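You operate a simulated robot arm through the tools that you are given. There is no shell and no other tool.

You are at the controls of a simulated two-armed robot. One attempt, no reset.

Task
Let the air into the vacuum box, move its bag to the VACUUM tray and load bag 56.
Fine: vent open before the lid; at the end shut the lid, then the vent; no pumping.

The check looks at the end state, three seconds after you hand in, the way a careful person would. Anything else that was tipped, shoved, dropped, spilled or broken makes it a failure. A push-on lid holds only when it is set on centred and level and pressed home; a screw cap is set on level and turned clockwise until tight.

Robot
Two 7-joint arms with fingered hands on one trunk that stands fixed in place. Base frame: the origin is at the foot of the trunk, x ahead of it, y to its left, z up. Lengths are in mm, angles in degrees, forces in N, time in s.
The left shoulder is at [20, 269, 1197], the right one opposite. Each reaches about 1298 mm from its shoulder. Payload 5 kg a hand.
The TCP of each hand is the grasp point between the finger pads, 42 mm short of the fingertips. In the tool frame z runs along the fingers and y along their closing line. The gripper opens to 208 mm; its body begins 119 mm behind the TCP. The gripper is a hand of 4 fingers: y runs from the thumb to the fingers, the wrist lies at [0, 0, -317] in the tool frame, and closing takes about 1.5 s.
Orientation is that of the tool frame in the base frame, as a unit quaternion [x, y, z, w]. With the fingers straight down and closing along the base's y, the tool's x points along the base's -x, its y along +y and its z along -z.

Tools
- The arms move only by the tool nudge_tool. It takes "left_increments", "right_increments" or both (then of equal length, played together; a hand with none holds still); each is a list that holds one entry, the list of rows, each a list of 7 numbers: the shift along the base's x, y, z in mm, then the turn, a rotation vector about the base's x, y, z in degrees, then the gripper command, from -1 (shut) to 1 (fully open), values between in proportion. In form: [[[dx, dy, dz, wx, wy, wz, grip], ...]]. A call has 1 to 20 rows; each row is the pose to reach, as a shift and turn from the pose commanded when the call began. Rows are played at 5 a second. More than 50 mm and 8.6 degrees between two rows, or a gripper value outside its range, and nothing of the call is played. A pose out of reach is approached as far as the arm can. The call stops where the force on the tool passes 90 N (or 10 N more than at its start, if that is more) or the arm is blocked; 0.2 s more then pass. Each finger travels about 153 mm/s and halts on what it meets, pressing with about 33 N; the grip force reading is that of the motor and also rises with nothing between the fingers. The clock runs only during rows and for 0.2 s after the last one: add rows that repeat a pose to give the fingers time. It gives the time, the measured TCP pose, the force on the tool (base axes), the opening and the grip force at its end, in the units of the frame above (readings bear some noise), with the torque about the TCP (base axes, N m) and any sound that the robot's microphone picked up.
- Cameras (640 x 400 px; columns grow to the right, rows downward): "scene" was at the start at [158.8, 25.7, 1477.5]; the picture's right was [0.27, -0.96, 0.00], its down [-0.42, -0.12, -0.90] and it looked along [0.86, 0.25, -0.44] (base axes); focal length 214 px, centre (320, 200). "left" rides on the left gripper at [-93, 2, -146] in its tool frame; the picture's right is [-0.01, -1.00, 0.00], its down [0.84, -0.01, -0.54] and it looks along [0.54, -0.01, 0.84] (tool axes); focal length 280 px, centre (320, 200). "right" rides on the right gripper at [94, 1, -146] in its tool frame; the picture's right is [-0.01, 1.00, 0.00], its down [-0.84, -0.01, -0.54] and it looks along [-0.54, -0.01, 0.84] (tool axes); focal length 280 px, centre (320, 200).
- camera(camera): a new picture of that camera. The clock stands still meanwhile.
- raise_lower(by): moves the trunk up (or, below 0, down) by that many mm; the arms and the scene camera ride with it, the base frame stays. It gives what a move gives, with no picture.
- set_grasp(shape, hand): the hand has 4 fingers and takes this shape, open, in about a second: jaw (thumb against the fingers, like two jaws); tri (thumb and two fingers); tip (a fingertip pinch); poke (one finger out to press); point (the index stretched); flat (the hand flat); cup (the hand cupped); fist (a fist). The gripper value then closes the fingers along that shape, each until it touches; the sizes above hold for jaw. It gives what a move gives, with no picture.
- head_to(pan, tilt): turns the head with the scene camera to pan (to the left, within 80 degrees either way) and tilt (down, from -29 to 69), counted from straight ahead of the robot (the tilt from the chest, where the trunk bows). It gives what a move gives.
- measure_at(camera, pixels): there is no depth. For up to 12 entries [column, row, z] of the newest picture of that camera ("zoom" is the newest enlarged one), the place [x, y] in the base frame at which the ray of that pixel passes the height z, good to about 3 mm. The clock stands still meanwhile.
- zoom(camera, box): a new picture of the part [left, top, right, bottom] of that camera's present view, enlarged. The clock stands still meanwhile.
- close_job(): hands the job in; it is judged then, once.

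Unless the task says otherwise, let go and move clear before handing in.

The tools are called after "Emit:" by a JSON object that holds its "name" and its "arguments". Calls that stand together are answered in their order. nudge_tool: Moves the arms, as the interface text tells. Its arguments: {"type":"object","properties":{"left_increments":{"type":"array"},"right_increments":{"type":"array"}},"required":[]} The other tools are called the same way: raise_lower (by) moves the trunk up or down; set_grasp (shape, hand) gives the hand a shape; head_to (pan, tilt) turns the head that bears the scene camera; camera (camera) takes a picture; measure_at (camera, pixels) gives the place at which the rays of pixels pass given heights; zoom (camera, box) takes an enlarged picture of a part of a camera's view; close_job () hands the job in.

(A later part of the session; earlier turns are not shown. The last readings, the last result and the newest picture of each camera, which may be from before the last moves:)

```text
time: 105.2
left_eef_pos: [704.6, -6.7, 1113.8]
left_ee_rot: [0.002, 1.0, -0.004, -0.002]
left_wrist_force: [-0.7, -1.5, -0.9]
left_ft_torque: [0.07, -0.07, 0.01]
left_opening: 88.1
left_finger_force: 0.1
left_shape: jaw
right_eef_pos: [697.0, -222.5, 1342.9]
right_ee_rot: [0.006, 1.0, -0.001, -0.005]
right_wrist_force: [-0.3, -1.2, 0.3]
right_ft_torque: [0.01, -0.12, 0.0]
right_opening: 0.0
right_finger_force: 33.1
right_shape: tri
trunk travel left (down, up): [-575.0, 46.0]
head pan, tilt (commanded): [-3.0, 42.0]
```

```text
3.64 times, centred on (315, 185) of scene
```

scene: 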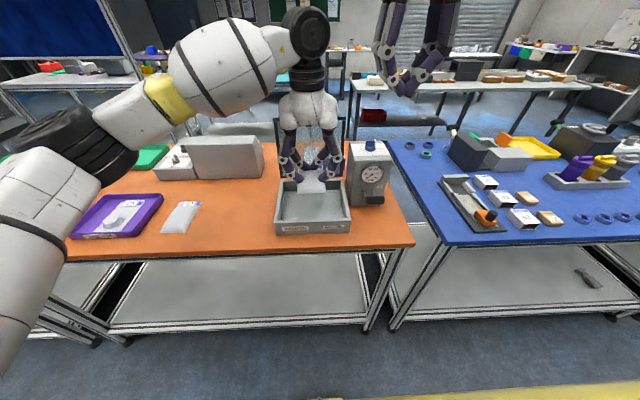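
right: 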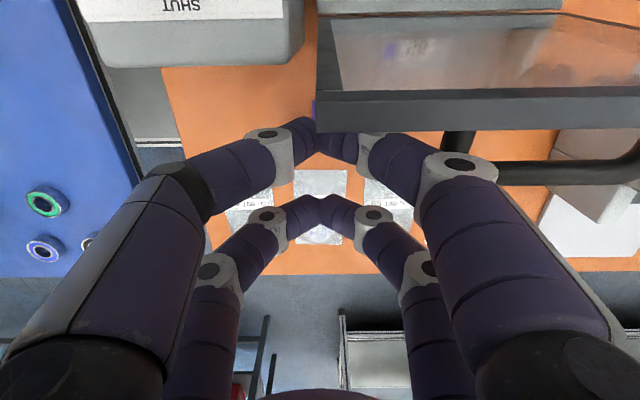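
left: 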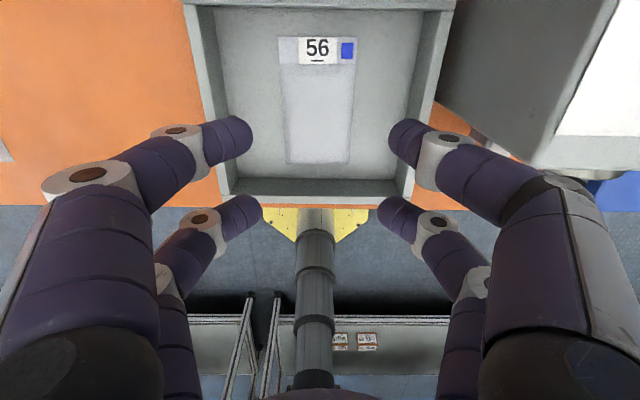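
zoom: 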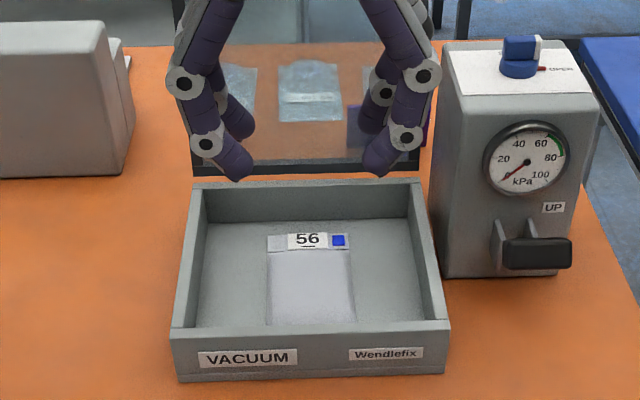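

Bag 56 lies flat in the box, label side at the back like bag 95 was. Next is closing the lid: I'll first bring the left hand back to its forward-pointing prop pose in front of the lid.

Emit:
{"name": "nudge_tool", "arguments": {"left_increments": [[[-5, 10, 40, 0, 0, 0, -0.5], [-10, 20, 80, 0, 0, 0, -1], [-20, 35, 115, 0, -8, 0, -1], [-30, 50, 130, 0, -16, 0, -1], [-40, 60, 135, 0, -24, 0, -1], [-50, 70, 130, 0, -32, 0, -1], [-60, 75, 120, 0, -40, 0, -1], [-70, 78, 105, 0, -48, 0, -1], [-80, 80, 90, 0, -56, 0, -1], [-90, 80, 70, 0, -64, 0, -1], [-100, 80, 45, 0, -72, 0, -1], [-105, 80, 25, 0, -75, 0, -1], [-105, 80, 25, 0, -75, 0, -1]]]}}

Emit:
{"name": "camera", "arguments": {"camera": "left"}}

Emit:
{"name": "camera", "arguments": {"camera": "scene"}}

```text
time: 108.0
left_eef_pos: [601.9, 74.5, 1136.5]
left_ee_rot: [0.003, 0.795, -0.002, 0.607]
left_wrist_force: [-0.2, -0.6, -0.1]
left_ft_torque: [0.01, 0.03, -0.03]
left_opening: 0.0
left_finger_force: 33.8
left_shape: jaw
right_eef_pos: [698.1, -222.1, 1342.2]
right_ee_rot: [0.006, 1.0, -0.001, -0.005]
right_wrist_force: [0.0, -0.5, -0.5]
right_ft_torque: [-0.03, -0.02, 0.03]
right_opening: 0.0
right_finger_force: 32.8
right_shape: tri
trunk travel left (down, up): [-575.0, 46.0]
head pan, tilt (commanded): [-3.0, 42.0]
```

```text
taken
```

left: 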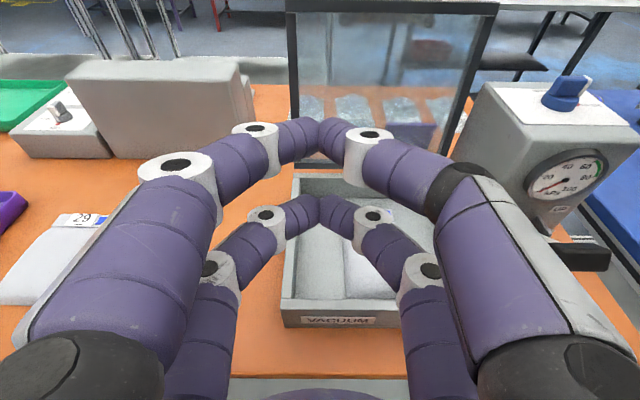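

```text
taken
```

scene: 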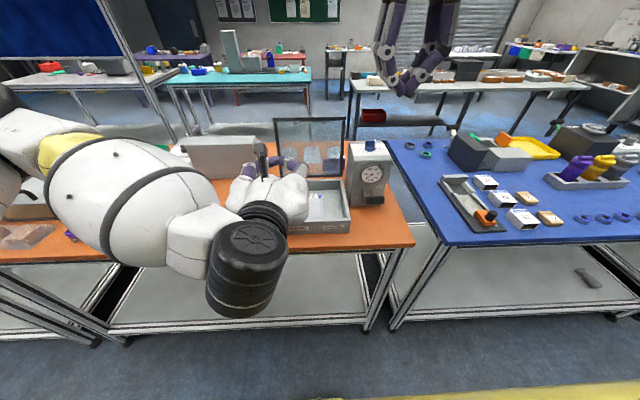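

Now I'll move the left prop forward to just before the lid's upright plane, and bring the right hand around behind the lid by the same way it left.

Emit:
{"name": "nudge_tool", "arguments": {"left_increments": [[[20, -1, -15, 0, 0, 0, -1], [45, -2, -35, 0, 0, 0, -1], [70, -3, -46, 0, 0, 0, -1], [95, -4, -46, 0, 0, 0, -1], [115, -4, -46, 0, 0, 0, -1], [130, -4, -46, 0, 0, 0, -1], [130, -4, -46, 0, 0, 0, -1], [130, -4, -46, 0, 0, 0, -1], [130, -4, -46, 0, 0, 0, -1], [130, -4, -46, 0, 0, 0, -1], [130, -4, -46, 0, 0, 0, -1], [130, -4, -46, 0, 0, 0, -1]]], "right_increments": [[[40, 3, -10, 0, 0, 0, -1], [80, 6, -25, 0, 0, 0, -1], [115, 10, -45, 0, 0, 0, -1], [150, 13, -65, 0, 0, 0, -1], [180, 13, -95, 0, 0, 0, -1], [200, 13, -130, 0, 0, 0, -1], [212, 13, -165, 0, 0, 0, -1], [220, 13, -195, 0, 0, 0, -1], [220, 43, -195, 0, 0, 0, -1], [220, 70, -195, 0, 0, 0, -1], [220, 97, -195, 0, 0, 0, -1], [220, 97, -195, 0, 0, 0, -1]]]}}

Emit:
{"name": "camera", "arguments": {"camera": "right"}}

Emit:
{"name": "camera", "arguments": {"camera": "left"}}

Emit:
{"name": "zoom", "arguments": {"camera": "scene", "box": [230, 60, 420, 240]}}

```text
time: 110.6
left_eef_pos: [731.8, 69.4, 1089.5]
left_ee_rot: [0.005, 0.795, -0.003, 0.607]
left_wrist_force: [-0.1, -1.1, 0.0]
left_ft_torque: [0.01, 0.0, 0.05]
left_opening: 0.0
left_finger_force: 32.6
left_shape: jaw
right_eef_pos: [921.3, -128.0, 1145.4]
right_ee_rot: [0.008, 1.0, -0.001, -0.006]
right_wrist_force: [-0.5, -1.7, -0.4]
right_ft_torque: [0.2, 0.03, -0.02]
right_opening: 0.0
right_finger_force: 32.7
right_shape: tri
trunk travel left (down, up): [-575.0, 46.0]
head pan, tilt (commanded): [-3.0, 42.0]
```

```text
taken
```

right: 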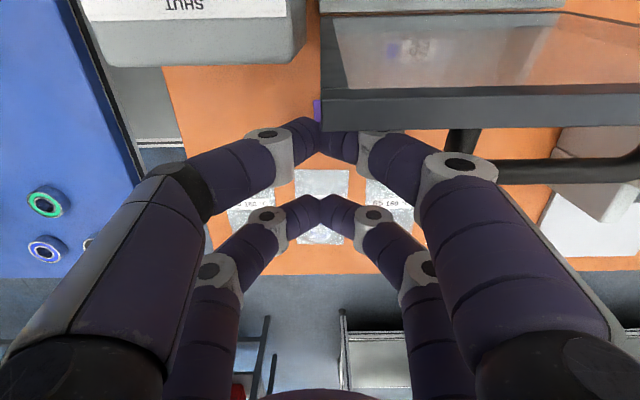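

```text
taken
```

left: 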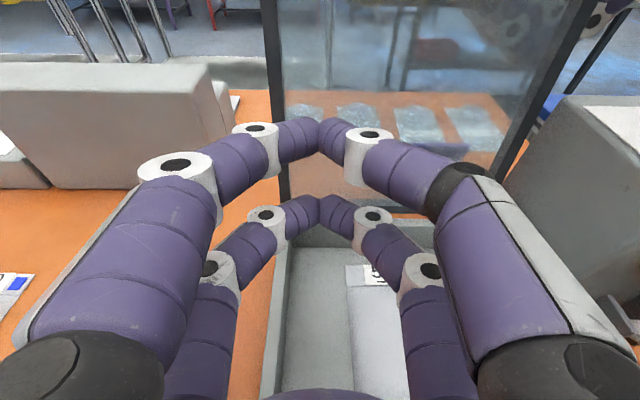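

```text
2.22 times, centred on (325, 150) of scene
```

zoom: 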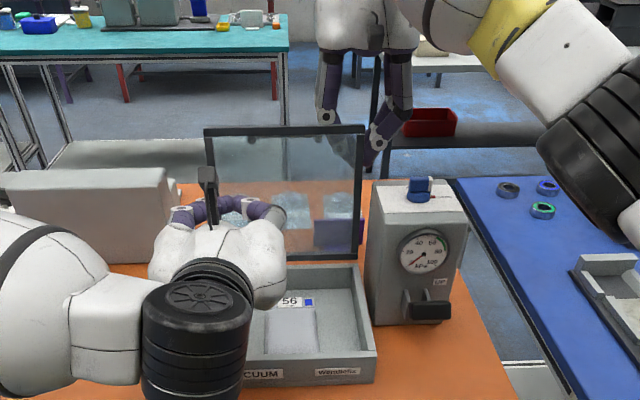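

Both hands are in place. I'll push the lid forward slowly with the right hand until it tips onto the left prop.

Emit:
{"name": "nudge_tool", "arguments": {"right_increments": [[[-8, 0, 0, 0, 0, 0, -1], [-14, 0, 0, 0, 0, 0, -1], [-19, 0, 0, 0, 0, 0, -1], [-24, 0, 0, 0, 0, 0, -1], [-29, 0, 0, 0, 0, 0, -1], [-34, 0, 0, 0, 0, 0, -1], [-39, 0, 0, 0, 0, 0, -1], [-44, 0, 0, 0, 0, 0, -1], [-48, 0, 0, 0, 0, 0, -1], [-48, 0, 0, 0, 0, 0, -1]]]}}

Emit:
{"name": "camera", "arguments": {"camera": "right"}}

Emit:
{"name": "camera", "arguments": {"camera": "left"}}

```text
time: 112.8
left_eef_pos: [731.4, 71.1, 1088.2]
left_ee_rot: [0.003, 0.795, -0.001, 0.607]
left_wrist_force: [-0.2, 0.1, -0.4]
left_ft_torque: [-0.03, 0.03, 0.03]
left_opening: 0.0
left_finger_force: 33.0
left_shape: jaw
right_eef_pos: [871.3, -126.5, 1146.6]
right_ee_rot: [0.006, 1.0, -0.001, -0.006]
right_wrist_force: [1.2, -2.8, 2.4]
right_ft_torque: [0.19, 0.08, 0.08]
right_opening: 0.0
right_finger_force: 33.1
right_shape: tri
trunk travel left (down, up): [-575.0, 46.0]
head pan, tilt (commanded): [-3.0, 42.0]
```

```text
taken
```

right: 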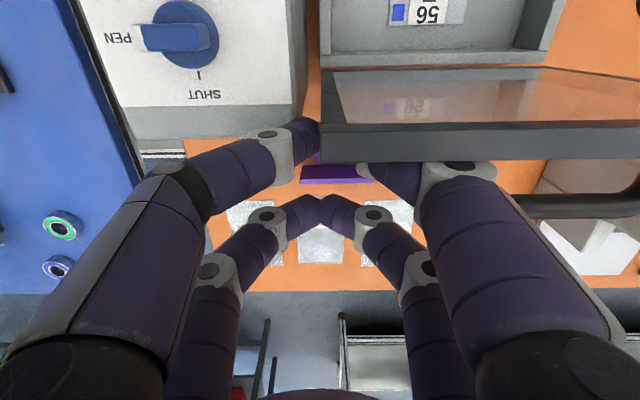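

```text
taken
```

left: 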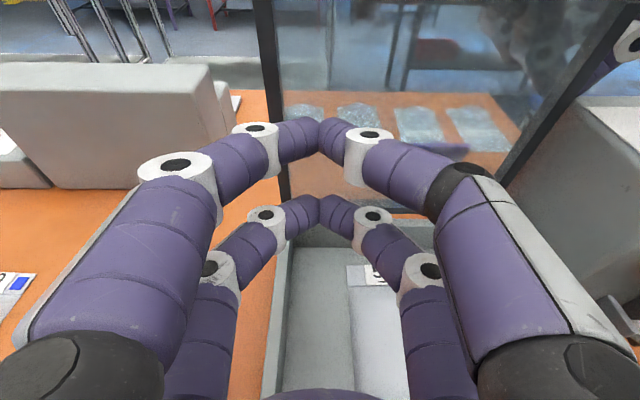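

The lid is nearly upright again (edge at rows 125–158). The right fingertips are getting close to the pump's top edge, so I'll raise that hand 12 mm and shift it slightly left, then continue pushing.

Emit:
{"name": "nudge_tool", "arguments": {"right_increments": [[[0, 3, 6, 0, 0, 0, -1], [0, 6, 12, 0, 0, 0, -1], [-4, 6, 12, 0, 0, 0, -1], [-8, 6, 12, 0, 0, 0, -1], [-12, 6, 12, 0, 0, 0, -1], [-16, 6, 12, 0, 0, 0, -1], [-20, 6, 12, 0, 0, 0, -1], [-20, 6, 12, 0, 0, 0, -1], [-20, 6, 12, 0, 0, 0, -1]]]}}

Emit:
{"name": "camera", "arguments": {"camera": "right"}}

Emit:
{"name": "camera", "arguments": {"camera": "left"}}

```text
time: 114.8
left_eef_pos: [731.6, 70.7, 1089.1]
left_ee_rot: [0.003, 0.795, -0.001, 0.606]
left_wrist_force: [0.4, -1.6, -0.4]
left_ft_torque: [0.03, 0.01, 0.01]
left_opening: 0.2
left_finger_force: 33.2
left_shape: jaw
right_eef_pos: [851.4, -121.5, 1156.9]
right_ee_rot: [0.007, 1.0, -0.001, -0.006]
right_wrist_force: [1.5, -12.1, 9.9]
right_ft_torque: [0.77, -0.02, 0.64]
right_opening: 0.0
right_finger_force: 33.1
right_shape: tri
trunk travel left (down, up): [-575.0, 46.0]
head pan, tilt (commanded): [-3.0, 42.0]
```

```text
taken
```

right: 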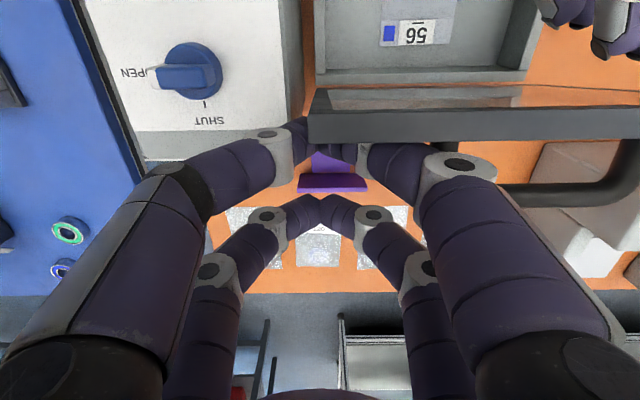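

```text
taken
```

left: 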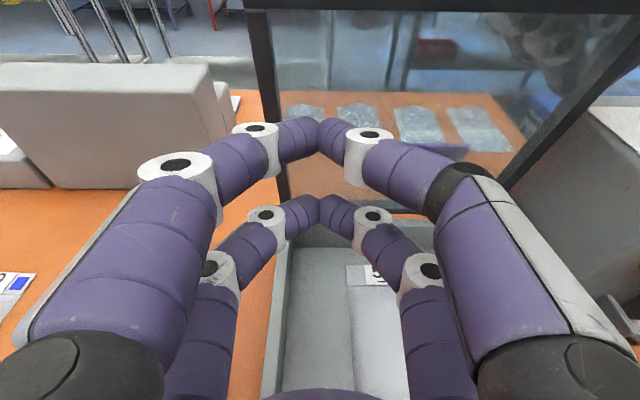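

A sideways force (−12 N) suggests the handle's corner is touching a knuckle. I'll shift the right hand back −8 mm in y (it is now above the pump top) and continue pushing.

Emit:
{"name": "nudge_tool", "arguments": {"right_increments": [[[1, -4, 2, 0, 0, 0, -1], [0, -9, 2, 0, 0, 0, -1], [-5, -9, 2, 0, 0, 0, -1], [-10, -9, 2, 0, 0, 0, -1], [-15, -9, 2, 0, 0, 0, -1], [-20, -9, 2, 0, 0, 0, -1], [-20, -9, 2, 0, 0, 0, -1], [-20, -9, 2, 0, 0, 0, -1]]]}}

Emit:
{"name": "camera", "arguments": {"camera": "right"}}

Emit:
{"name": "camera", "arguments": {"camera": "left"}}

Emit:
{"name": "measure_at", "arguments": {"camera": "right", "pixels": [[450, 110, 1180], [450, 140, 1180]]}}

```text
time: 116.6
left_eef_pos: [732.6, 71.1, 1088.6]
left_ee_rot: [0.003, 0.795, -0.002, 0.607]
left_wrist_force: [-4.5, 1.2, 0.1]
left_ft_torque: [-0.01, -0.1, 0.07]
left_opening: 0.0
left_finger_force: 33.1
left_shape: jaw
right_eef_pos: [832.0, -129.5, 1160.5]
right_ee_rot: [0.005, 1.0, -0.001, -0.005]
right_wrist_force: [5.8, -0.5, 0.7]
right_ft_torque: [-0.03, -0.13, -0.03]
right_opening: 0.1
right_finger_force: 33.0
right_shape: tri
trunk travel left (down, up): [-575.0, 46.0]
head pan, tilt (commanded): [-3.0, 42.0]
```

```text
taken
```

right: 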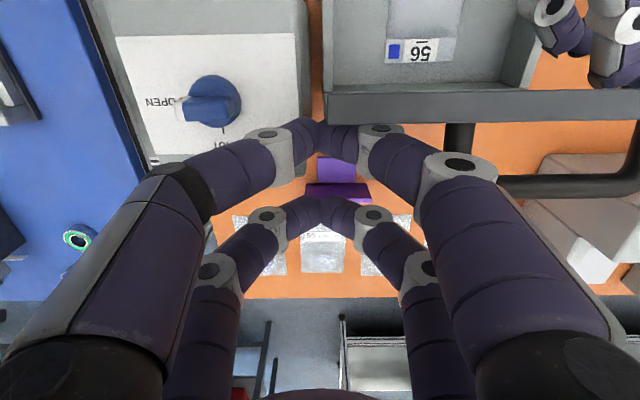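

```text
taken
```

left: 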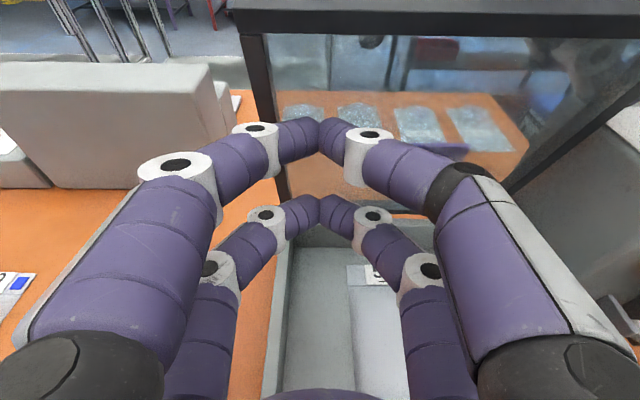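

```text
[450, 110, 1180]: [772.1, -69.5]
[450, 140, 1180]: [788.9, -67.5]
```

The lid now leans on the left prop (−4.5 N). I'll lift the right hand off, turn it −90° and bring it above the handle, then let the left hand ease back.

Emit:
{"name": "nudge_tool", "arguments": {"right_increments": [[[3, 0, 10, 0, 0, 0, -1], [3, 0, 50, 0, 0, 0, -1], [3, 0, 95, 0, 0, 0, -1], [0, 5, 140, 0, 0, 0, -1], [-5, 12, 150, 0, 0, -8, -0.9], [-10, 22, 157, 0, 0, -16, -0.76], [-18, 34, 160, 0, 0, -24, -0.76], [-26, 46, 160, 0, 0, -32, -0.76], [-34, 58, 160, 0, 0, -40, -0.76], [-42, 70, 160, 0, 0, -48, -0.76], [-50, 82, 160, 0, 0, -56, -0.76], [-58, 94, 160, 0, 0, -64, -0.76], [-66, 106, 160, 0, 0, -72, -0.76], [-76, 118, 160, 0, 0, -80, -0.76], [-84, 126, 158, 0, 0, -87, -0.76], [-88, 129, 156.5, 0, 0, -89.5, -0.76], [-88, 129, 156.5, 0, 0, -89.5, -0.76]]]}}

Emit:
{"name": "camera", "arguments": {"camera": "right"}}

Emit:
{"name": "zoom", "arguments": {"camera": "scene", "box": [230, 60, 420, 240]}}

```text
time: 120.2
left_eef_pos: [730.4, 71.2, 1088.4]
left_ee_rot: [0.004, 0.794, -0.002, 0.608]
left_wrist_force: [-0.3, 0.2, -0.5]
left_ft_torque: [-0.03, -0.01, 0.0]
left_opening: 0.0
left_finger_force: 33.5
left_shape: jaw
right_eef_pos: [743.5, -0.6, 1315.6]
right_ee_rot: [0.708, 0.706, 0.004, -0.004]
right_wrist_force: [0.3, 0.4, 0.2]
right_ft_torque: [0.01, 0.03, 0.01]
right_opening: 24.6
right_finger_force: 0.0
right_shape: tri
trunk travel left (down, up): [-575.0, 46.0]
head pan, tilt (commanded): [-3.0, 42.0]
```

```text
taken
```

right: 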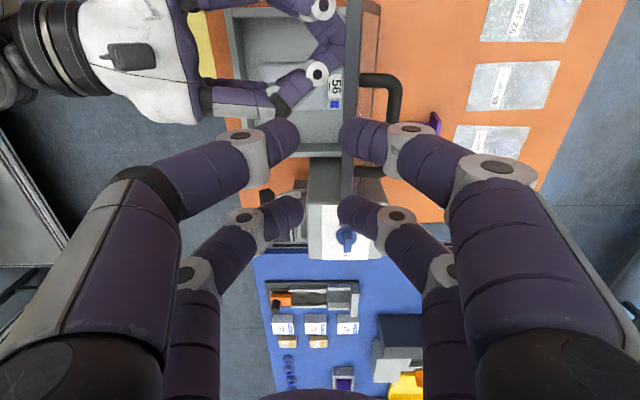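

```text
2.22 times, centred on (325, 150) of scene
```

zoom: 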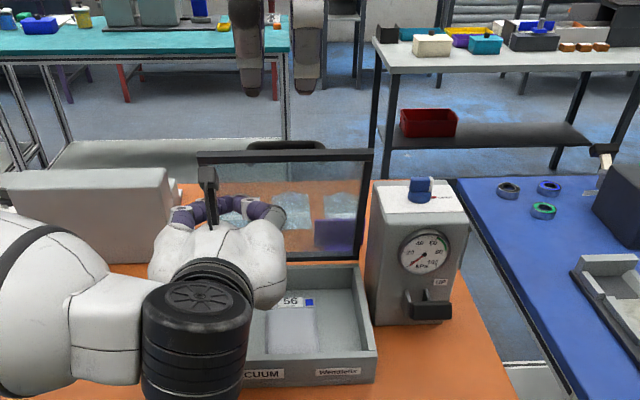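

The lid rests on the left prop and the right hand hovers. I'll ease the left hand back to x≈667 so the lid comes down to about 57°.

Emit:
{"name": "nudge_tool", "arguments": {"left_increments": [[[-6, 0, 0, 0, 0, 0, -1], [-12, 0, 0, 0, 0, 0, -1], [-18, 0, 0, 0, 0, 0, -1], [-24, 0, 0, 0, 0, 0, -1], [-30, 0, 0, 0, 0, 0, -1], [-36, 0, 0, 0, 0, 0, -1], [-42, 0, 0, 0, 0, 0, -1], [-48, 0, 0, 0, 0, 0, -1], [-54, 0, 0, 0, 0, 0, -1], [-60, 0, 0, 0, 0, 0, -1], [-64, 0, 0, 0, 0, 0, -1], [-64, 0, 0, 0, 0, 0, -1], [-64, 0, 0, 0, 0, 0, -1]]]}}

Emit:
{"name": "camera", "arguments": {"camera": "right"}}

Emit:
{"name": "camera", "arguments": {"camera": "left"}}

Emit:
{"name": "zoom", "arguments": {"camera": "scene", "box": [230, 60, 420, 240]}}

```text
time: 123.0
left_eef_pos: [669.1, 70.9, 1089.5]
left_ee_rot: [0.004, 0.795, -0.002, 0.606]
left_wrist_force: [-0.5, 0.0, -0.9]
left_ft_torque: [0.03, 0.01, 0.05]
left_opening: 0.0
left_finger_force: 32.9
left_shape: jaw
right_eef_pos: [744.2, -0.1, 1315.6]
right_ee_rot: [0.708, 0.706, 0.003, -0.004]
right_wrist_force: [0.4, 0.4, 0.1]
right_ft_torque: [0.0, -0.01, 0.01]
right_opening: 24.4
right_finger_force: 0.0
right_shape: tri
trunk travel left (down, up): [-575.0, 46.0]
head pan, tilt (commanded): [-3.0, 42.0]
```

```text
taken
```

right: 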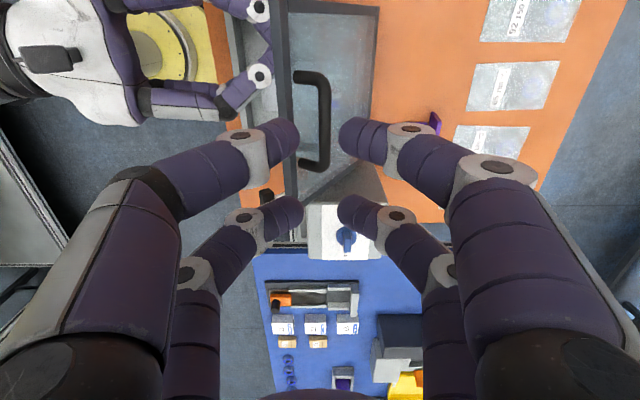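

```text
taken
```

left: 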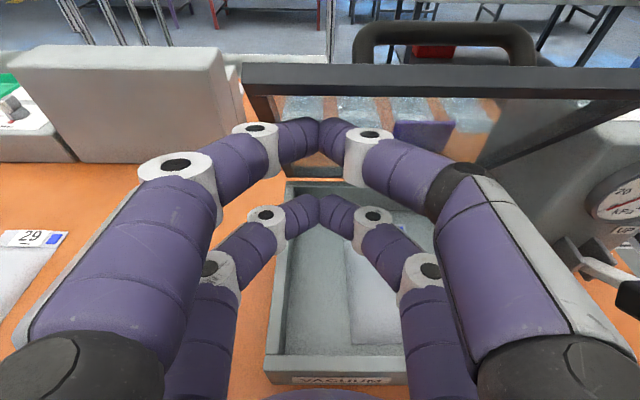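

```text
2.22 times, centred on (325, 150) of scene
```

zoom: 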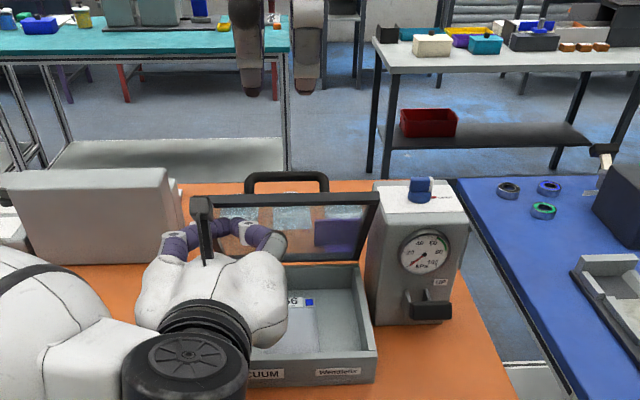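

The view matches the earlier moment when the right hand left the handle. I'll retrace that path down in reverse, first part way.

Emit:
{"name": "nudge_tool", "arguments": {"right_increments": [[[0, 0, -25, 0, 0, 0, -0.7], [1, 0, -55, 0, 0, 0, -0.7], [3, 0, -75, 0, 4, 0, -0.7], [6, 0, -90, 0, 8, 0, -0.7], [8, 0, -100, 0, 12, 0, -0.7], [8, 0, -100, 0, 12, 0, -0.7]]]}}

Emit:
{"name": "camera", "arguments": {"camera": "right"}}

Emit:
{"name": "zoom", "arguments": {"camera": "scene", "box": [250, 80, 370, 220]}}

```text
time: 124.4
left_eef_pos: [668.8, 70.4, 1091.4]
left_ee_rot: [0.004, 0.795, -0.002, 0.607]
left_wrist_force: [-1.3, -0.5, 0.7]
left_ft_torque: [0.01, 0.01, 0.0]
left_opening: 0.1
left_finger_force: 33.7
left_shape: jaw
right_eef_pos: [753.9, -0.3, 1216.5]
right_ee_rot: [0.705, 0.702, -0.071, -0.079]
right_wrist_force: [0.3, -0.1, 0.7]
right_ft_torque: [-0.01, -0.02, -0.05]
right_opening: 30.8
right_finger_force: 0.0
right_shape: tri
trunk travel left (down, up): [-575.0, 46.0]
head pan, tilt (commanded): [-3.0, 42.0]
```

```text
taken
```

right: 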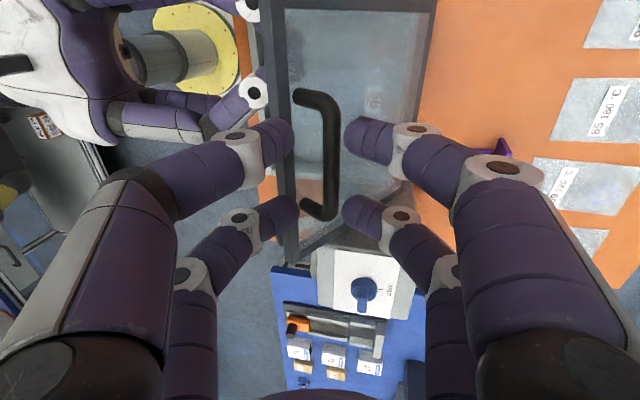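

```text
2.86 times, centred on (310, 150) of scene
```

zoom: 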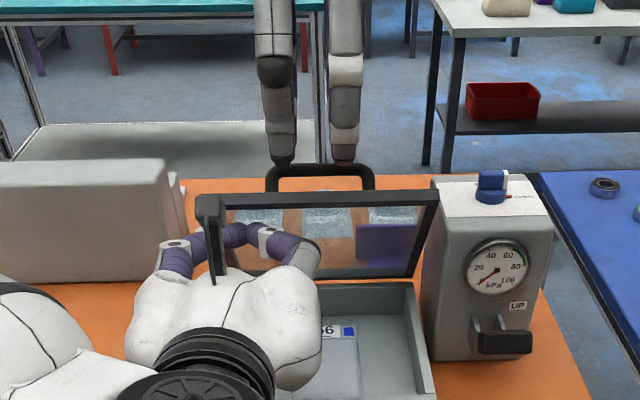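

The bar sits a little toward the far fingers; I'll correct +x by a few mm while descending the rest and tilting to 20°.

Emit:
{"name": "nudge_tool", "arguments": {"right_increments": [[[4, 0, -8, 0, 2, 0, -0.7], [6, 0, -17, 0, 4.5, 0, -0.7], [6, 0, -25, 0, 6.5, 0, -0.7], [5, 0, -30.5, 0, 7.6, 0, -0.7], [5, 0, -30.5, 0, 7.6, 0, -0.7]]]}}

Emit:
{"name": "camera", "arguments": {"camera": "right"}}

Emit:
{"name": "zoom", "arguments": {"camera": "scene", "box": [250, 80, 370, 220]}}

```text
time: 125.6
left_eef_pos: [667.4, 71.0, 1091.5]
left_ee_rot: [0.004, 0.795, -0.002, 0.607]
left_wrist_force: [-1.1, 0.2, 0.6]
left_ft_torque: [-0.01, -0.02, -0.01]
left_opening: 0.1
left_finger_force: 32.8
left_shape: jaw
right_eef_pos: [757.4, 0.7, 1186.2]
right_ee_rot: [0.697, 0.696, -0.117, -0.125]
right_wrist_force: [0.6, 0.7, 0.5]
right_ft_torque: [0.01, -0.01, -0.03]
right_opening: 30.9
right_finger_force: 0.0
right_shape: tri
trunk travel left (down, up): [-575.0, 46.0]
head pan, tilt (commanded): [-3.0, 42.0]
```

```text
taken
```

right: 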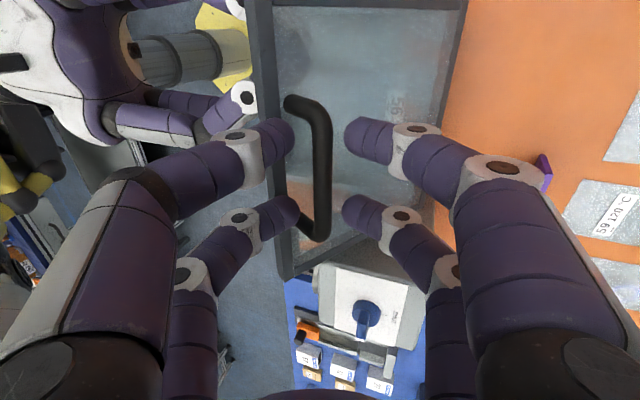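

```text
2.86 times, centred on (310, 150) of scene
```

zoom: 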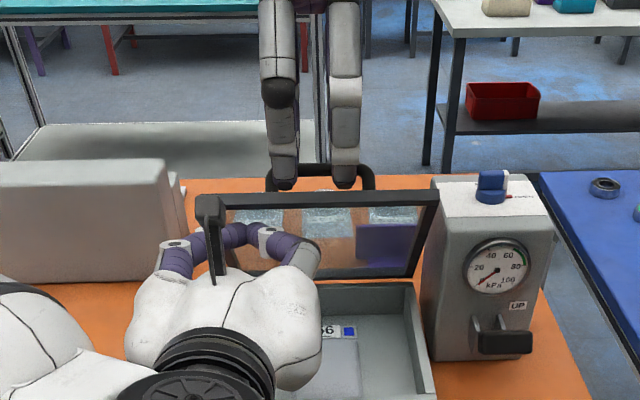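

The bar is centred in the right fingers. Closing the right hand on it.

Emit:
{"name": "nudge_tool", "arguments": {"right_increments": [[[0, 0, 0, 0, 0, 0, -0.85], [0, 0, 0, 0, 0, 0, -1], [0, 0, 0, 0, 0, 0, -1], [0, 0, 0, 0, 0, 0, -1], [0, 0, 0, 0, 0, 0, -1]]]}}

Emit:
{"name": "camera", "arguments": {"camera": "right"}}

```text
time: 126.8
left_eef_pos: [668.2, 70.3, 1089.4]
left_ee_rot: [0.004, 0.795, -0.003, 0.607]
left_wrist_force: [0.0, 1.1, 0.5]
left_ft_torque: [0.0, 0.01, 0.01]
left_opening: 0.1
left_finger_force: 33.7
left_shape: jaw
right_eef_pos: [757.0, -1.4, 1185.9]
right_ee_rot: [0.698, 0.695, -0.117, -0.126]
right_wrist_force: [0.3, 0.9, -5.2]
right_ft_torque: [0.01, -0.08, 0.0]
right_opening: 7.4
right_finger_force: 32.6
right_shape: tri
trunk travel left (down, up): [-575.0, 46.0]
head pan, tilt (commanded): [-3.0, 42.0]
```

```text
taken
```

right: 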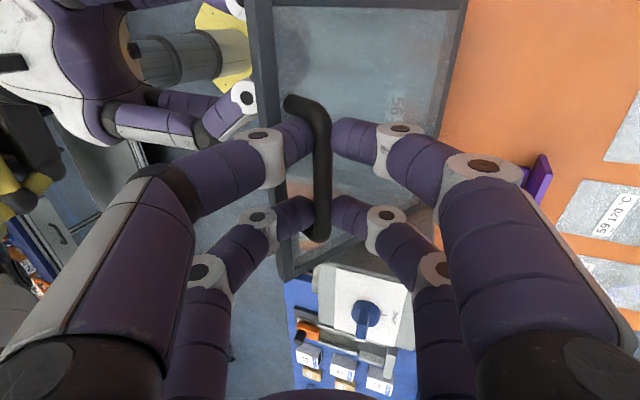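

The handle is gripped (7.4 mm, 33 N). Now I withdraw the left hand backward and to the left, clear of the lid's path.

Emit:
{"name": "nudge_tool", "arguments": {"left_increments": [[[-20, 0, 5, 0, 0, 0, -1], [-45, 0, 20, 0, 0, 0, -1], [-65, 5, 40, 0, 0, 0, -1], [-65, 40, 60, 0, 0, 0, -1], [-60, 80, 80, 0, 0, 0, -1], [-50, 120, 100, 0, 0, 0, -1], [-40, 155, 120, 0, 0, 0, -1], [-30, 185, 140, 0, 0, 0, -1], [-30, 185, 140, 0, 0, 0, -1]]]}}

Emit:
{"name": "camera", "arguments": {"camera": "scene"}}

Emit:
{"name": "zoom", "arguments": {"camera": "scene", "box": [250, 80, 370, 240]}}

```text
time: 128.8
left_eef_pos: [665.4, 247.1, 1238.4]
left_ee_rot: [0.003, 0.795, -0.001, 0.606]
left_wrist_force: [-0.3, 0.7, 1.3]
left_ft_torque: [-0.02, -0.01, -0.1]
left_opening: 0.0
left_finger_force: 33.0
left_shape: jaw
left hand out of reach, approached as far as the arm can: row 4, 5, 6, 7, 8, 9
right_eef_pos: [757.0, -0.4, 1186.5]
right_ee_rot: [0.698, 0.695, -0.117, -0.124]
right_wrist_force: [0.7, -3.2, -7.3]
right_ft_torque: [-0.1, -0.18, 0.05]
right_opening: 7.2
right_finger_force: 33.3
right_shape: tri
trunk travel left (down, up): [-575.0, 46.0]
head pan, tilt (commanded): [-3.0, 42.0]
```

```text
taken
```

scene: 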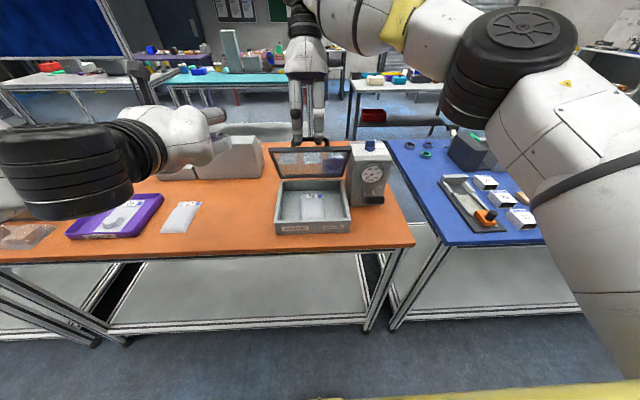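

```text
2.50 times, centred on (310, 160) of scene
```

zoom: 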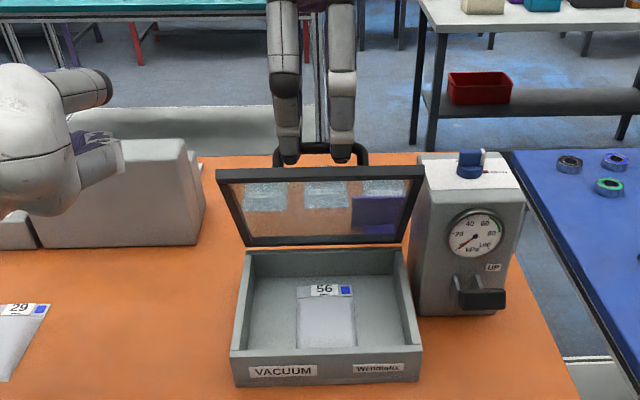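

Left hand is clear and bag 56 is visible inside. Now I'll lower the lid with the right hand back along the hinge arc, first to about 22°.

Emit:
{"name": "nudge_tool", "arguments": {"right_increments": [[[-9.5, 0, -3.2, 0, -1, 0, -1], [-19.3, 0, -7, 0, -2, 0, -1], [-29, 0, -11.5, 0, -3, 0, -1], [-38.7, 0, -16.4, 0, -4, 0, -1], [-48, 0, -21.8, 0, -5, 0, -1], [-57, 0, -27.6, 0, -6, 0, -1], [-65.6, 0, -34, 0, -7, 0, -1], [-73.9, 0, -40.6, 0, -8, 0, -1], [-81.8, 0, -47.8, 0, -9, 0, -1], [-89.5, 0, -55.4, 0, -10, 0, -1], [-96.7, 0, -63.3, 0, -11.2, 0, -1], [-103.6, 0, -71.5, 0, -12.5, 0, -1], [-103.6, 0, -71.5, 0, -12.5, 0, -1]]]}}

Emit:
{"name": "zoom", "arguments": {"camera": "scene", "box": [250, 80, 370, 240]}}

Emit:
{"name": "camera", "arguments": {"camera": "right"}}

```text
time: 131.6
left_eef_pos: [666.2, 248.3, 1237.5]
left_ee_rot: [0.003, 0.795, -0.002, 0.606]
left_wrist_force: [0.4, -1.0, -0.2]
left_ft_torque: [0.01, 0.03, 0.0]
left_opening: 0.2
left_finger_force: 33.1
left_shape: jaw
right_eef_pos: [655.3, 0.8, 1113.6]
right_ee_rot: [0.707, 0.705, -0.042, -0.049]
right_wrist_force: [18.9, 12.7, -12.7]
right_ft_torque: [0.3, -0.92, 0.04]
right_opening: 6.9
right_finger_force: 33.3
right_shape: tri
trunk travel left (down, up): [-575.0, 46.0]
head pan, tilt (commanded): [-3.0, 42.0]
```

```text
2.50 times, centred on (310, 160) of scene
```

zoom: 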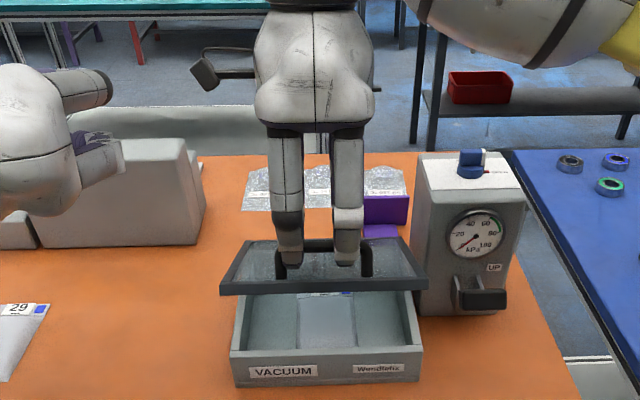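

```text
taken
```

right: 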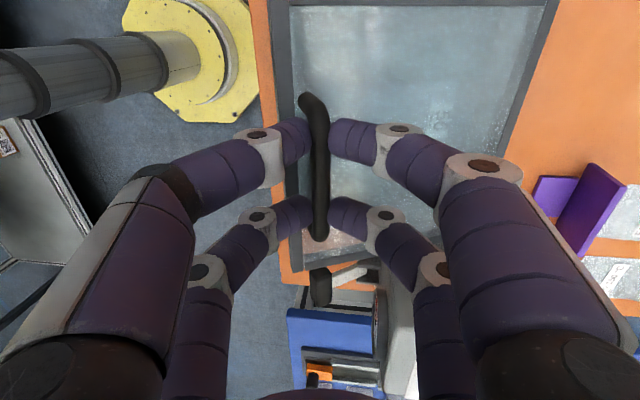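

The lid is at about 22° with a modest inward pull (~23 N), so the hand is ~3 mm too far out. I'll correct that and continue to about 5°.

Emit:
{"name": "nudge_tool", "arguments": {"right_increments": [[[2.4, 0.5, -1.7, 0, 0, 0, -1], [-3.6, 1, -10.4, 0, -1, 0, -1], [-9.7, 1, -19.2, 0, -2, 0, -1], [-15, 1, -28.5, 0, -3, 0, -1], [-20, 1, -37.8, 0, -4, 0, -1], [-23.8, 1, -46, 0, -5, 0, -1], [-27.1, 1, -54.1, 0, -5.8, 0, -1], [-27.1, 1, -54.1, 0, -5.8, 0, -1]]]}}

Emit:
{"name": "zoom", "arguments": {"camera": "scene", "box": [265, 150, 365, 240]}}

```text
time: 133.4
left_eef_pos: [664.6, 245.9, 1238.3]
left_ee_rot: [0.002, 0.795, -0.001, 0.606]
left_wrist_force: [-0.3, 0.1, 0.5]
left_ft_torque: [-0.01, 0.01, -0.01]
left_opening: 0.0
left_finger_force: 33.0
left_shape: jaw
right_eef_pos: [627.3, 1.5, 1059.5]
right_ee_rot: [0.708, 0.706, -0.005, -0.011]
right_wrist_force: [5.8, -3.4, -1.4]
right_ft_torque: [-0.15, -0.48, 0.06]
right_opening: 6.8
right_finger_force: 33.0
right_shape: tri
trunk travel left (down, up): [-575.0, 46.0]
head pan, tilt (commanded): [-3.0, 42.0]
```

```text
4.44 times, centred on (315, 195) of scene
```

zoom: 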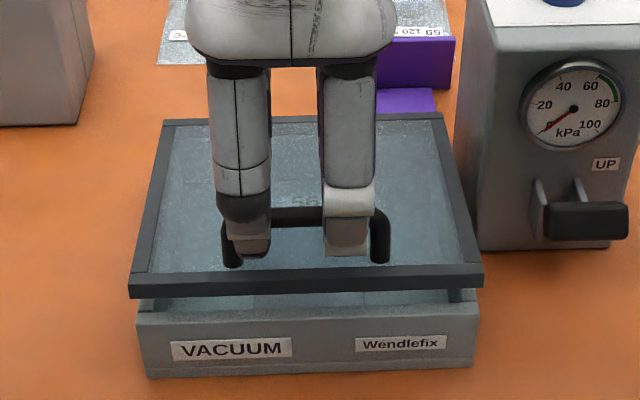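

Forces are low and the lid is about 5° from shut. Lowering the rest.

Emit:
{"name": "nudge_tool", "arguments": {"right_increments": [[[-1.5, 0, -5, 0, -0.5, 0, -1], [-3, 0, -10, 0, -1, 0, -1], [-4.5, 0, -14, 0, -1.4, 0, -1], [-5.5, 0, -17, 0, -1.7, 0, -1], [-5.5, 0, -17, 0, -1.7, 0, -1]]]}}

Emit:
{"name": "zoom", "arguments": {"camera": "scene", "box": [265, 150, 365, 240]}}

```text
time: 134.6
left_eef_pos: [665.0, 247.2, 1238.8]
left_ee_rot: [0.003, 0.796, -0.001, 0.606]
left_wrist_force: [0.0, -0.9, -0.2]
left_ft_torque: [-0.01, -0.02, 0.03]
left_opening: 0.2
left_finger_force: 32.3
left_shape: jaw
right_eef_pos: [621.6, 0.7, 1043.0]
right_ee_rot: [0.708, 0.706, 0.005, -0.002]
right_wrist_force: [9.2, 0.6, -3.0]
right_ft_torque: [-0.11, -0.65, 0.09]
right_opening: 7.1
right_finger_force: 33.5
right_shape: tri
trunk travel left (down, up): [-575.0, 46.0]
head pan, tilt (commanded): [-3.0, 42.0]
```

```text
4.44 times, centred on (315, 195) of scene
```

zoom: 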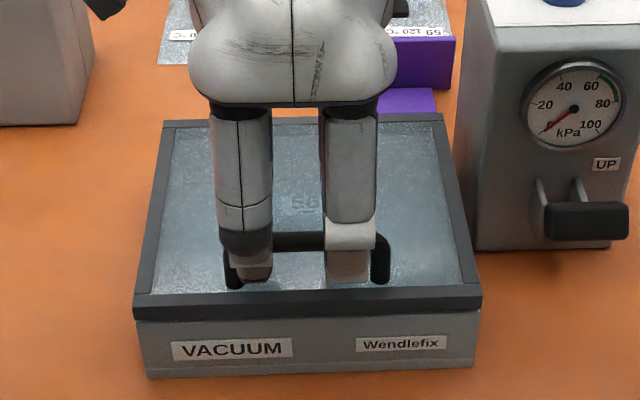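

The lid's front strip is still a few pixels higher than at the start, so it is a few mm from shut. I'll lower in small steps and press lightly.

Emit:
{"name": "nudge_tool", "arguments": {"right_increments": [[[-0.5, 0, -2, 0, 0, 0, -1], [-0.8, 0, -4, 0, 0, 0, -1], [-1, 0, -6, 0, 0, 0, -1], [-1, 0, -7, 0, 0, 0, -1], [-1, 0, -7, 0, 0, 0, -1]]]}}

Emit:
{"name": "zoom", "arguments": {"camera": "scene", "box": [265, 150, 365, 240]}}

```text
time: 135.8
left_eef_pos: [664.9, 247.2, 1239.3]
left_ee_rot: [0.002, 0.795, -0.001, 0.606]
left_wrist_force: [-0.6, 0.0, 0.6]
left_ft_torque: [0.0, -0.01, -0.01]
left_opening: 0.0
left_finger_force: 33.2
left_shape: jaw
right_eef_pos: [619.3, 1.4, 1037.2]
right_ee_rot: [0.708, 0.706, 0.006, -0.003]
right_wrist_force: [10.1, 0.9, 11.4]
right_ft_torque: [-0.08, -0.62, 0.08]
right_opening: 7.2
right_finger_force: 33.4
right_shape: tri
trunk travel left (down, up): [-575.0, 46.0]
head pan, tilt (commanded): [-3.0, 42.0]
```

```text
4.44 times, centred on (315, 195) of scene
```

zoom: 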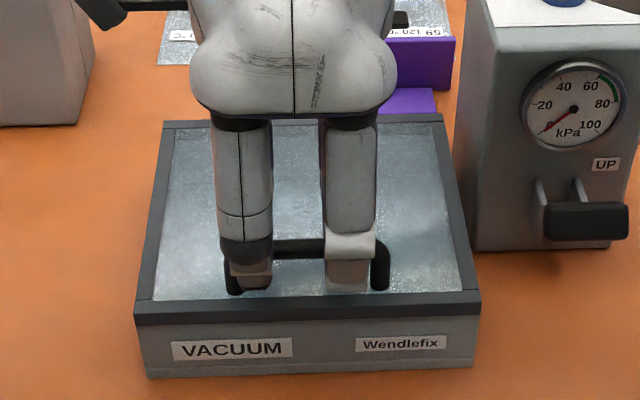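

The lid is shut: strip at the original rows and +11 N upward reaction. I'll release the handle and rise straight up.

Emit:
{"name": "nudge_tool", "arguments": {"right_increments": [[[0, 0, 1, 0, 0, 0, -0.8], [0, 0, 1, 0, 0, 0, -0.5], [0, 0, 1, 0, 0, 0, -0.3], [0, 0, 1, 0, 0, 0, -0.3], [0, 0, 20, 0, 0, 0, -0.3], [0, 0, 60, 0, 0, 0, -0.3], [0, 0, 105, 0, 0, 0, -0.3], [0, 0, 150, 0, 0, 0, -0.3], [0, 0, 195, 0, 0, 0, -0.3], [0, 0, 240, 0, 0, 0, -0.3]]]}}

Emit:
{"name": "camera", "arguments": {"camera": "right"}}

Emit:
{"name": "zoom", "arguments": {"camera": "scene", "box": [265, 130, 395, 240]}}

```text
time: 138.0
left_eef_pos: [664.9, 247.2, 1239.3]
left_ee_rot: [0.003, 0.795, -0.002, 0.606]
left_wrist_force: [-1.4, -1.0, 0.8]
left_ft_torque: [-0.02, 0.0, 0.0]
left_opening: 0.0
left_finger_force: 33.2
left_shape: jaw
right_eef_pos: [620.9, 1.9, 1275.2]
right_ee_rot: [0.707, 0.707, 0.006, -0.001]
right_wrist_force: [-0.5, 0.5, 0.4]
right_ft_torque: [-0.07, -0.12, 0.0]
right_opening: 72.3
right_finger_force: 0.0
right_shape: tri
trunk travel left (down, up): [-575.0, 46.0]
head pan, tilt (commanded): [-3.0, 42.0]
```

```text
taken
```

right: 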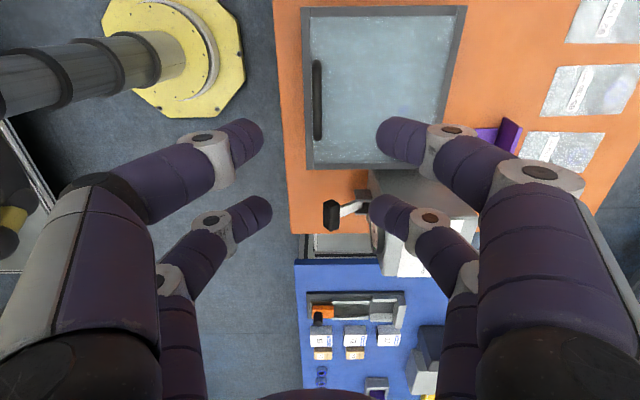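

```text
3.64 times, centred on (330, 185) of scene
```

zoom: 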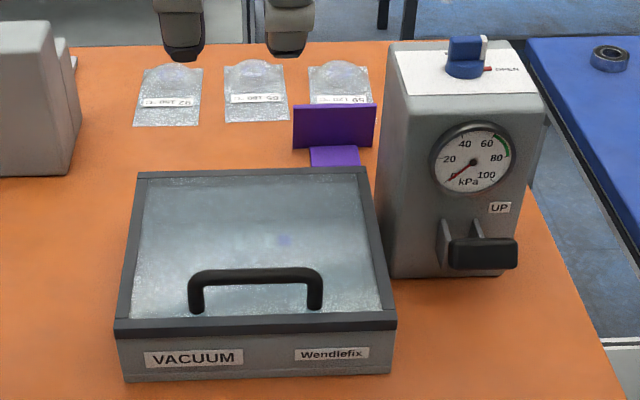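

The lid is fully shut and looks as at the start. Now the vent: I'll move the right hand (still closing along x) above the knob, which now lies along y.

Emit:
{"name": "nudge_tool", "arguments": {"right_increments": [[[20, -29, 5, 0, 0, 0, -0.4], [43, -62, 10, 0, 0, 0, -0.5], [66, -95, 15, 0, 0, 0, -0.6], [89, -128, 15, 0, 0, 0, -0.6], [112, -161, 15, 0, 0, 0, -0.6], [135, -194, 15, 0, 0, 0, -0.6], [152, -218, 10, 0, 0, 0, -0.6], [160.5, -230.5, -5, 0, 0, 0, -0.6], [160.5, -230.5, -40, 0, 0, 0, -0.6], [160.5, -230.5, -70, 0, 0, 0, -0.6], [160.5, -230.5, -70, 0, 0, 0, -0.6]]]}}

Emit:
{"name": "zoom", "arguments": {"camera": "right", "box": [220, 60, 420, 260]}}

Emit:
{"name": "zoom", "arguments": {"camera": "scene", "box": [320, 90, 420, 180]}}

```text
time: 140.4
left_eef_pos: [664.4, 246.2, 1239.3]
left_ee_rot: [0.003, 0.795, -0.001, 0.606]
left_wrist_force: [-1.0, 0.7, 0.5]
left_ft_torque: [0.01, 0.02, 0.01]
left_opening: 0.0
left_finger_force: 33.3
left_shape: jaw
right_eef_pos: [778.3, -226.8, 1206.1]
right_ee_rot: [0.708, 0.707, 0.006, -0.002]
right_wrist_force: [0.5, 0.4, 0.8]
right_ft_torque: [-0.01, -0.04, 0.02]
right_opening: 41.8
right_finger_force: 0.0
right_shape: tri
trunk travel left (down, up): [-575.0, 46.0]
head pan, tilt (commanded): [-3.0, 42.0]
```

```text
2.00 times, centred on (320, 160) of right
```

zoom: 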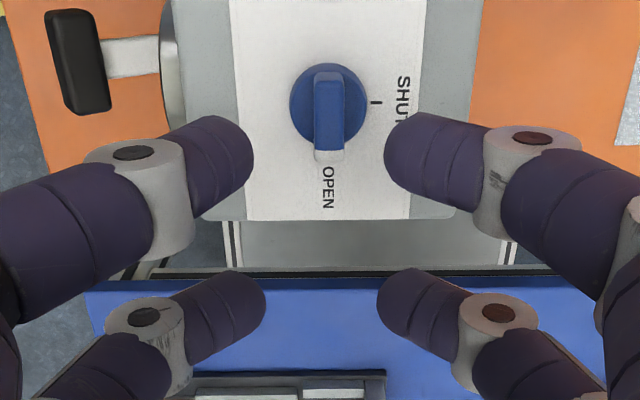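

```text
4.44 times, centred on (370, 135) of scene
```

zoom: 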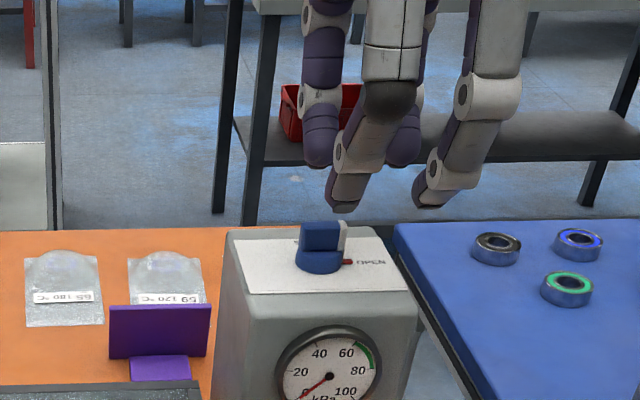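

The bar is about 4 mm to +x of the finger middle; I'll correct, then descend beside the bar.

Emit:
{"name": "nudge_tool", "arguments": {"right_increments": [[[4, -1.5, 0, 0, 0, 0, -0.6], [4, -1.5, -15, 0, 0, 0, -0.6], [4, -1.5, -30, 0, 0, 0, -0.6], [4, -1.5, -43, 0, 0, 0, -0.6], [4, -1.5, -43, 0, 0, 0, -0.6]]]}}

Emit:
{"name": "zoom", "arguments": {"camera": "right", "box": [220, 60, 420, 260]}}

Emit:
{"name": "zoom", "arguments": {"camera": "scene", "box": [320, 100, 420, 190]}}

```text
time: 141.6
left_eef_pos: [664.4, 246.9, 1239.1]
left_ee_rot: [0.003, 0.795, -0.001, 0.607]
left_wrist_force: [0.0, -0.6, 0.1]
left_ft_torque: [-0.02, -0.04, -0.03]
left_opening: 0.1
left_finger_force: 33.0
left_shape: jaw
right_eef_pos: [784.3, -231.7, 1163.0]
right_ee_rot: [0.708, 0.706, 0.005, -0.002]
right_wrist_force: [0.0, -0.1, -1.1]
right_ft_torque: [-0.03, -0.03, 0.0]
right_opening: 42.2
right_finger_force: 0.0
right_shape: tri
trunk travel left (down, up): [-575.0, 46.0]
head pan, tilt (commanded): [-3.0, 42.0]
```

```text
2.00 times, centred on (320, 160) of right
```

zoom: 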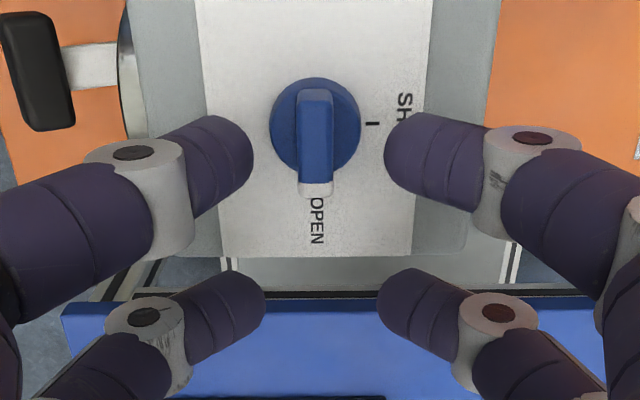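

```text
4.44 times, centred on (370, 145) of scene
```

zoom: 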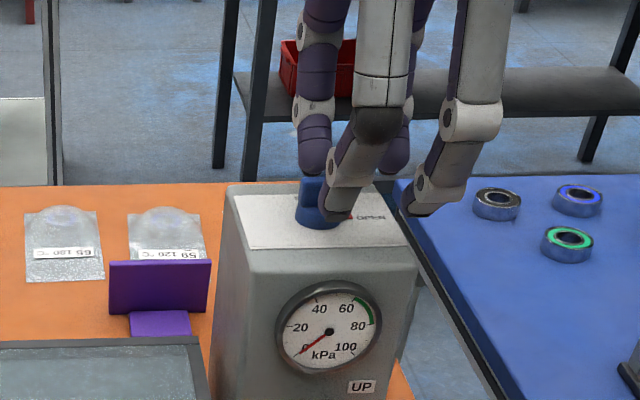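

The bar is centred in x but the hand is about 3–4 mm too far in −y. I'll shift +3.5 mm in y and close on the bar.

Emit:
{"name": "nudge_tool", "arguments": {"right_increments": [[[-0.5, 3.5, 0, 0, 0, 0, -0.6], [-0.5, 3.5, 0, 0, 0, 0, -0.85], [-0.5, 3.5, 0, 0, 0, 0, -0.95], [-0.5, 3.5, 0, 0, 0, 0, -1], [-0.5, 3.5, 0, 0, 0, 0, -1], [-0.5, 3.5, 0, 0, 0, 0, -1]]]}}

Emit:
{"name": "zoom", "arguments": {"camera": "right", "box": [220, 60, 420, 260]}}

```text
time: 143.0
left_eef_pos: [664.7, 246.2, 1239.1]
left_ee_rot: [0.002, 0.795, -0.001, 0.607]
left_wrist_force: [-0.8, 0.1, 1.0]
left_ft_torque: [0.01, -0.01, 0.03]
left_opening: 0.1
left_finger_force: 33.4
left_shape: jaw
right_eef_pos: [784.5, -227.5, 1163.7]
right_ee_rot: [0.708, 0.706, 0.004, -0.002]
right_wrist_force: [-2.7, 2.3, -3.8]
right_ft_torque: [-0.08, 0.08, 0.05]
right_opening: 0.9
right_finger_force: 32.9
right_shape: tri
trunk travel left (down, up): [-575.0, 46.0]
head pan, tilt (commanded): [-3.0, 42.0]
```

```text
2.00 times, centred on (320, 160) of right
```

zoom: 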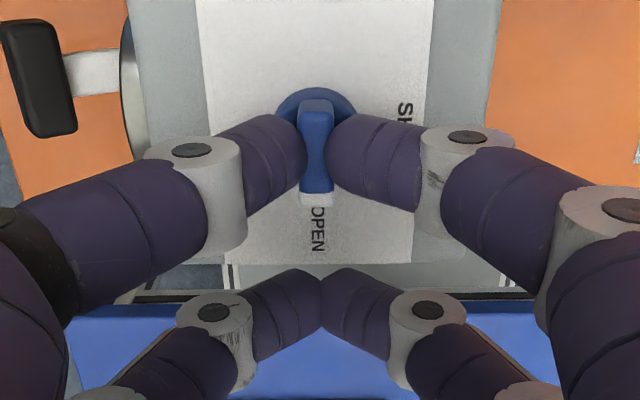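

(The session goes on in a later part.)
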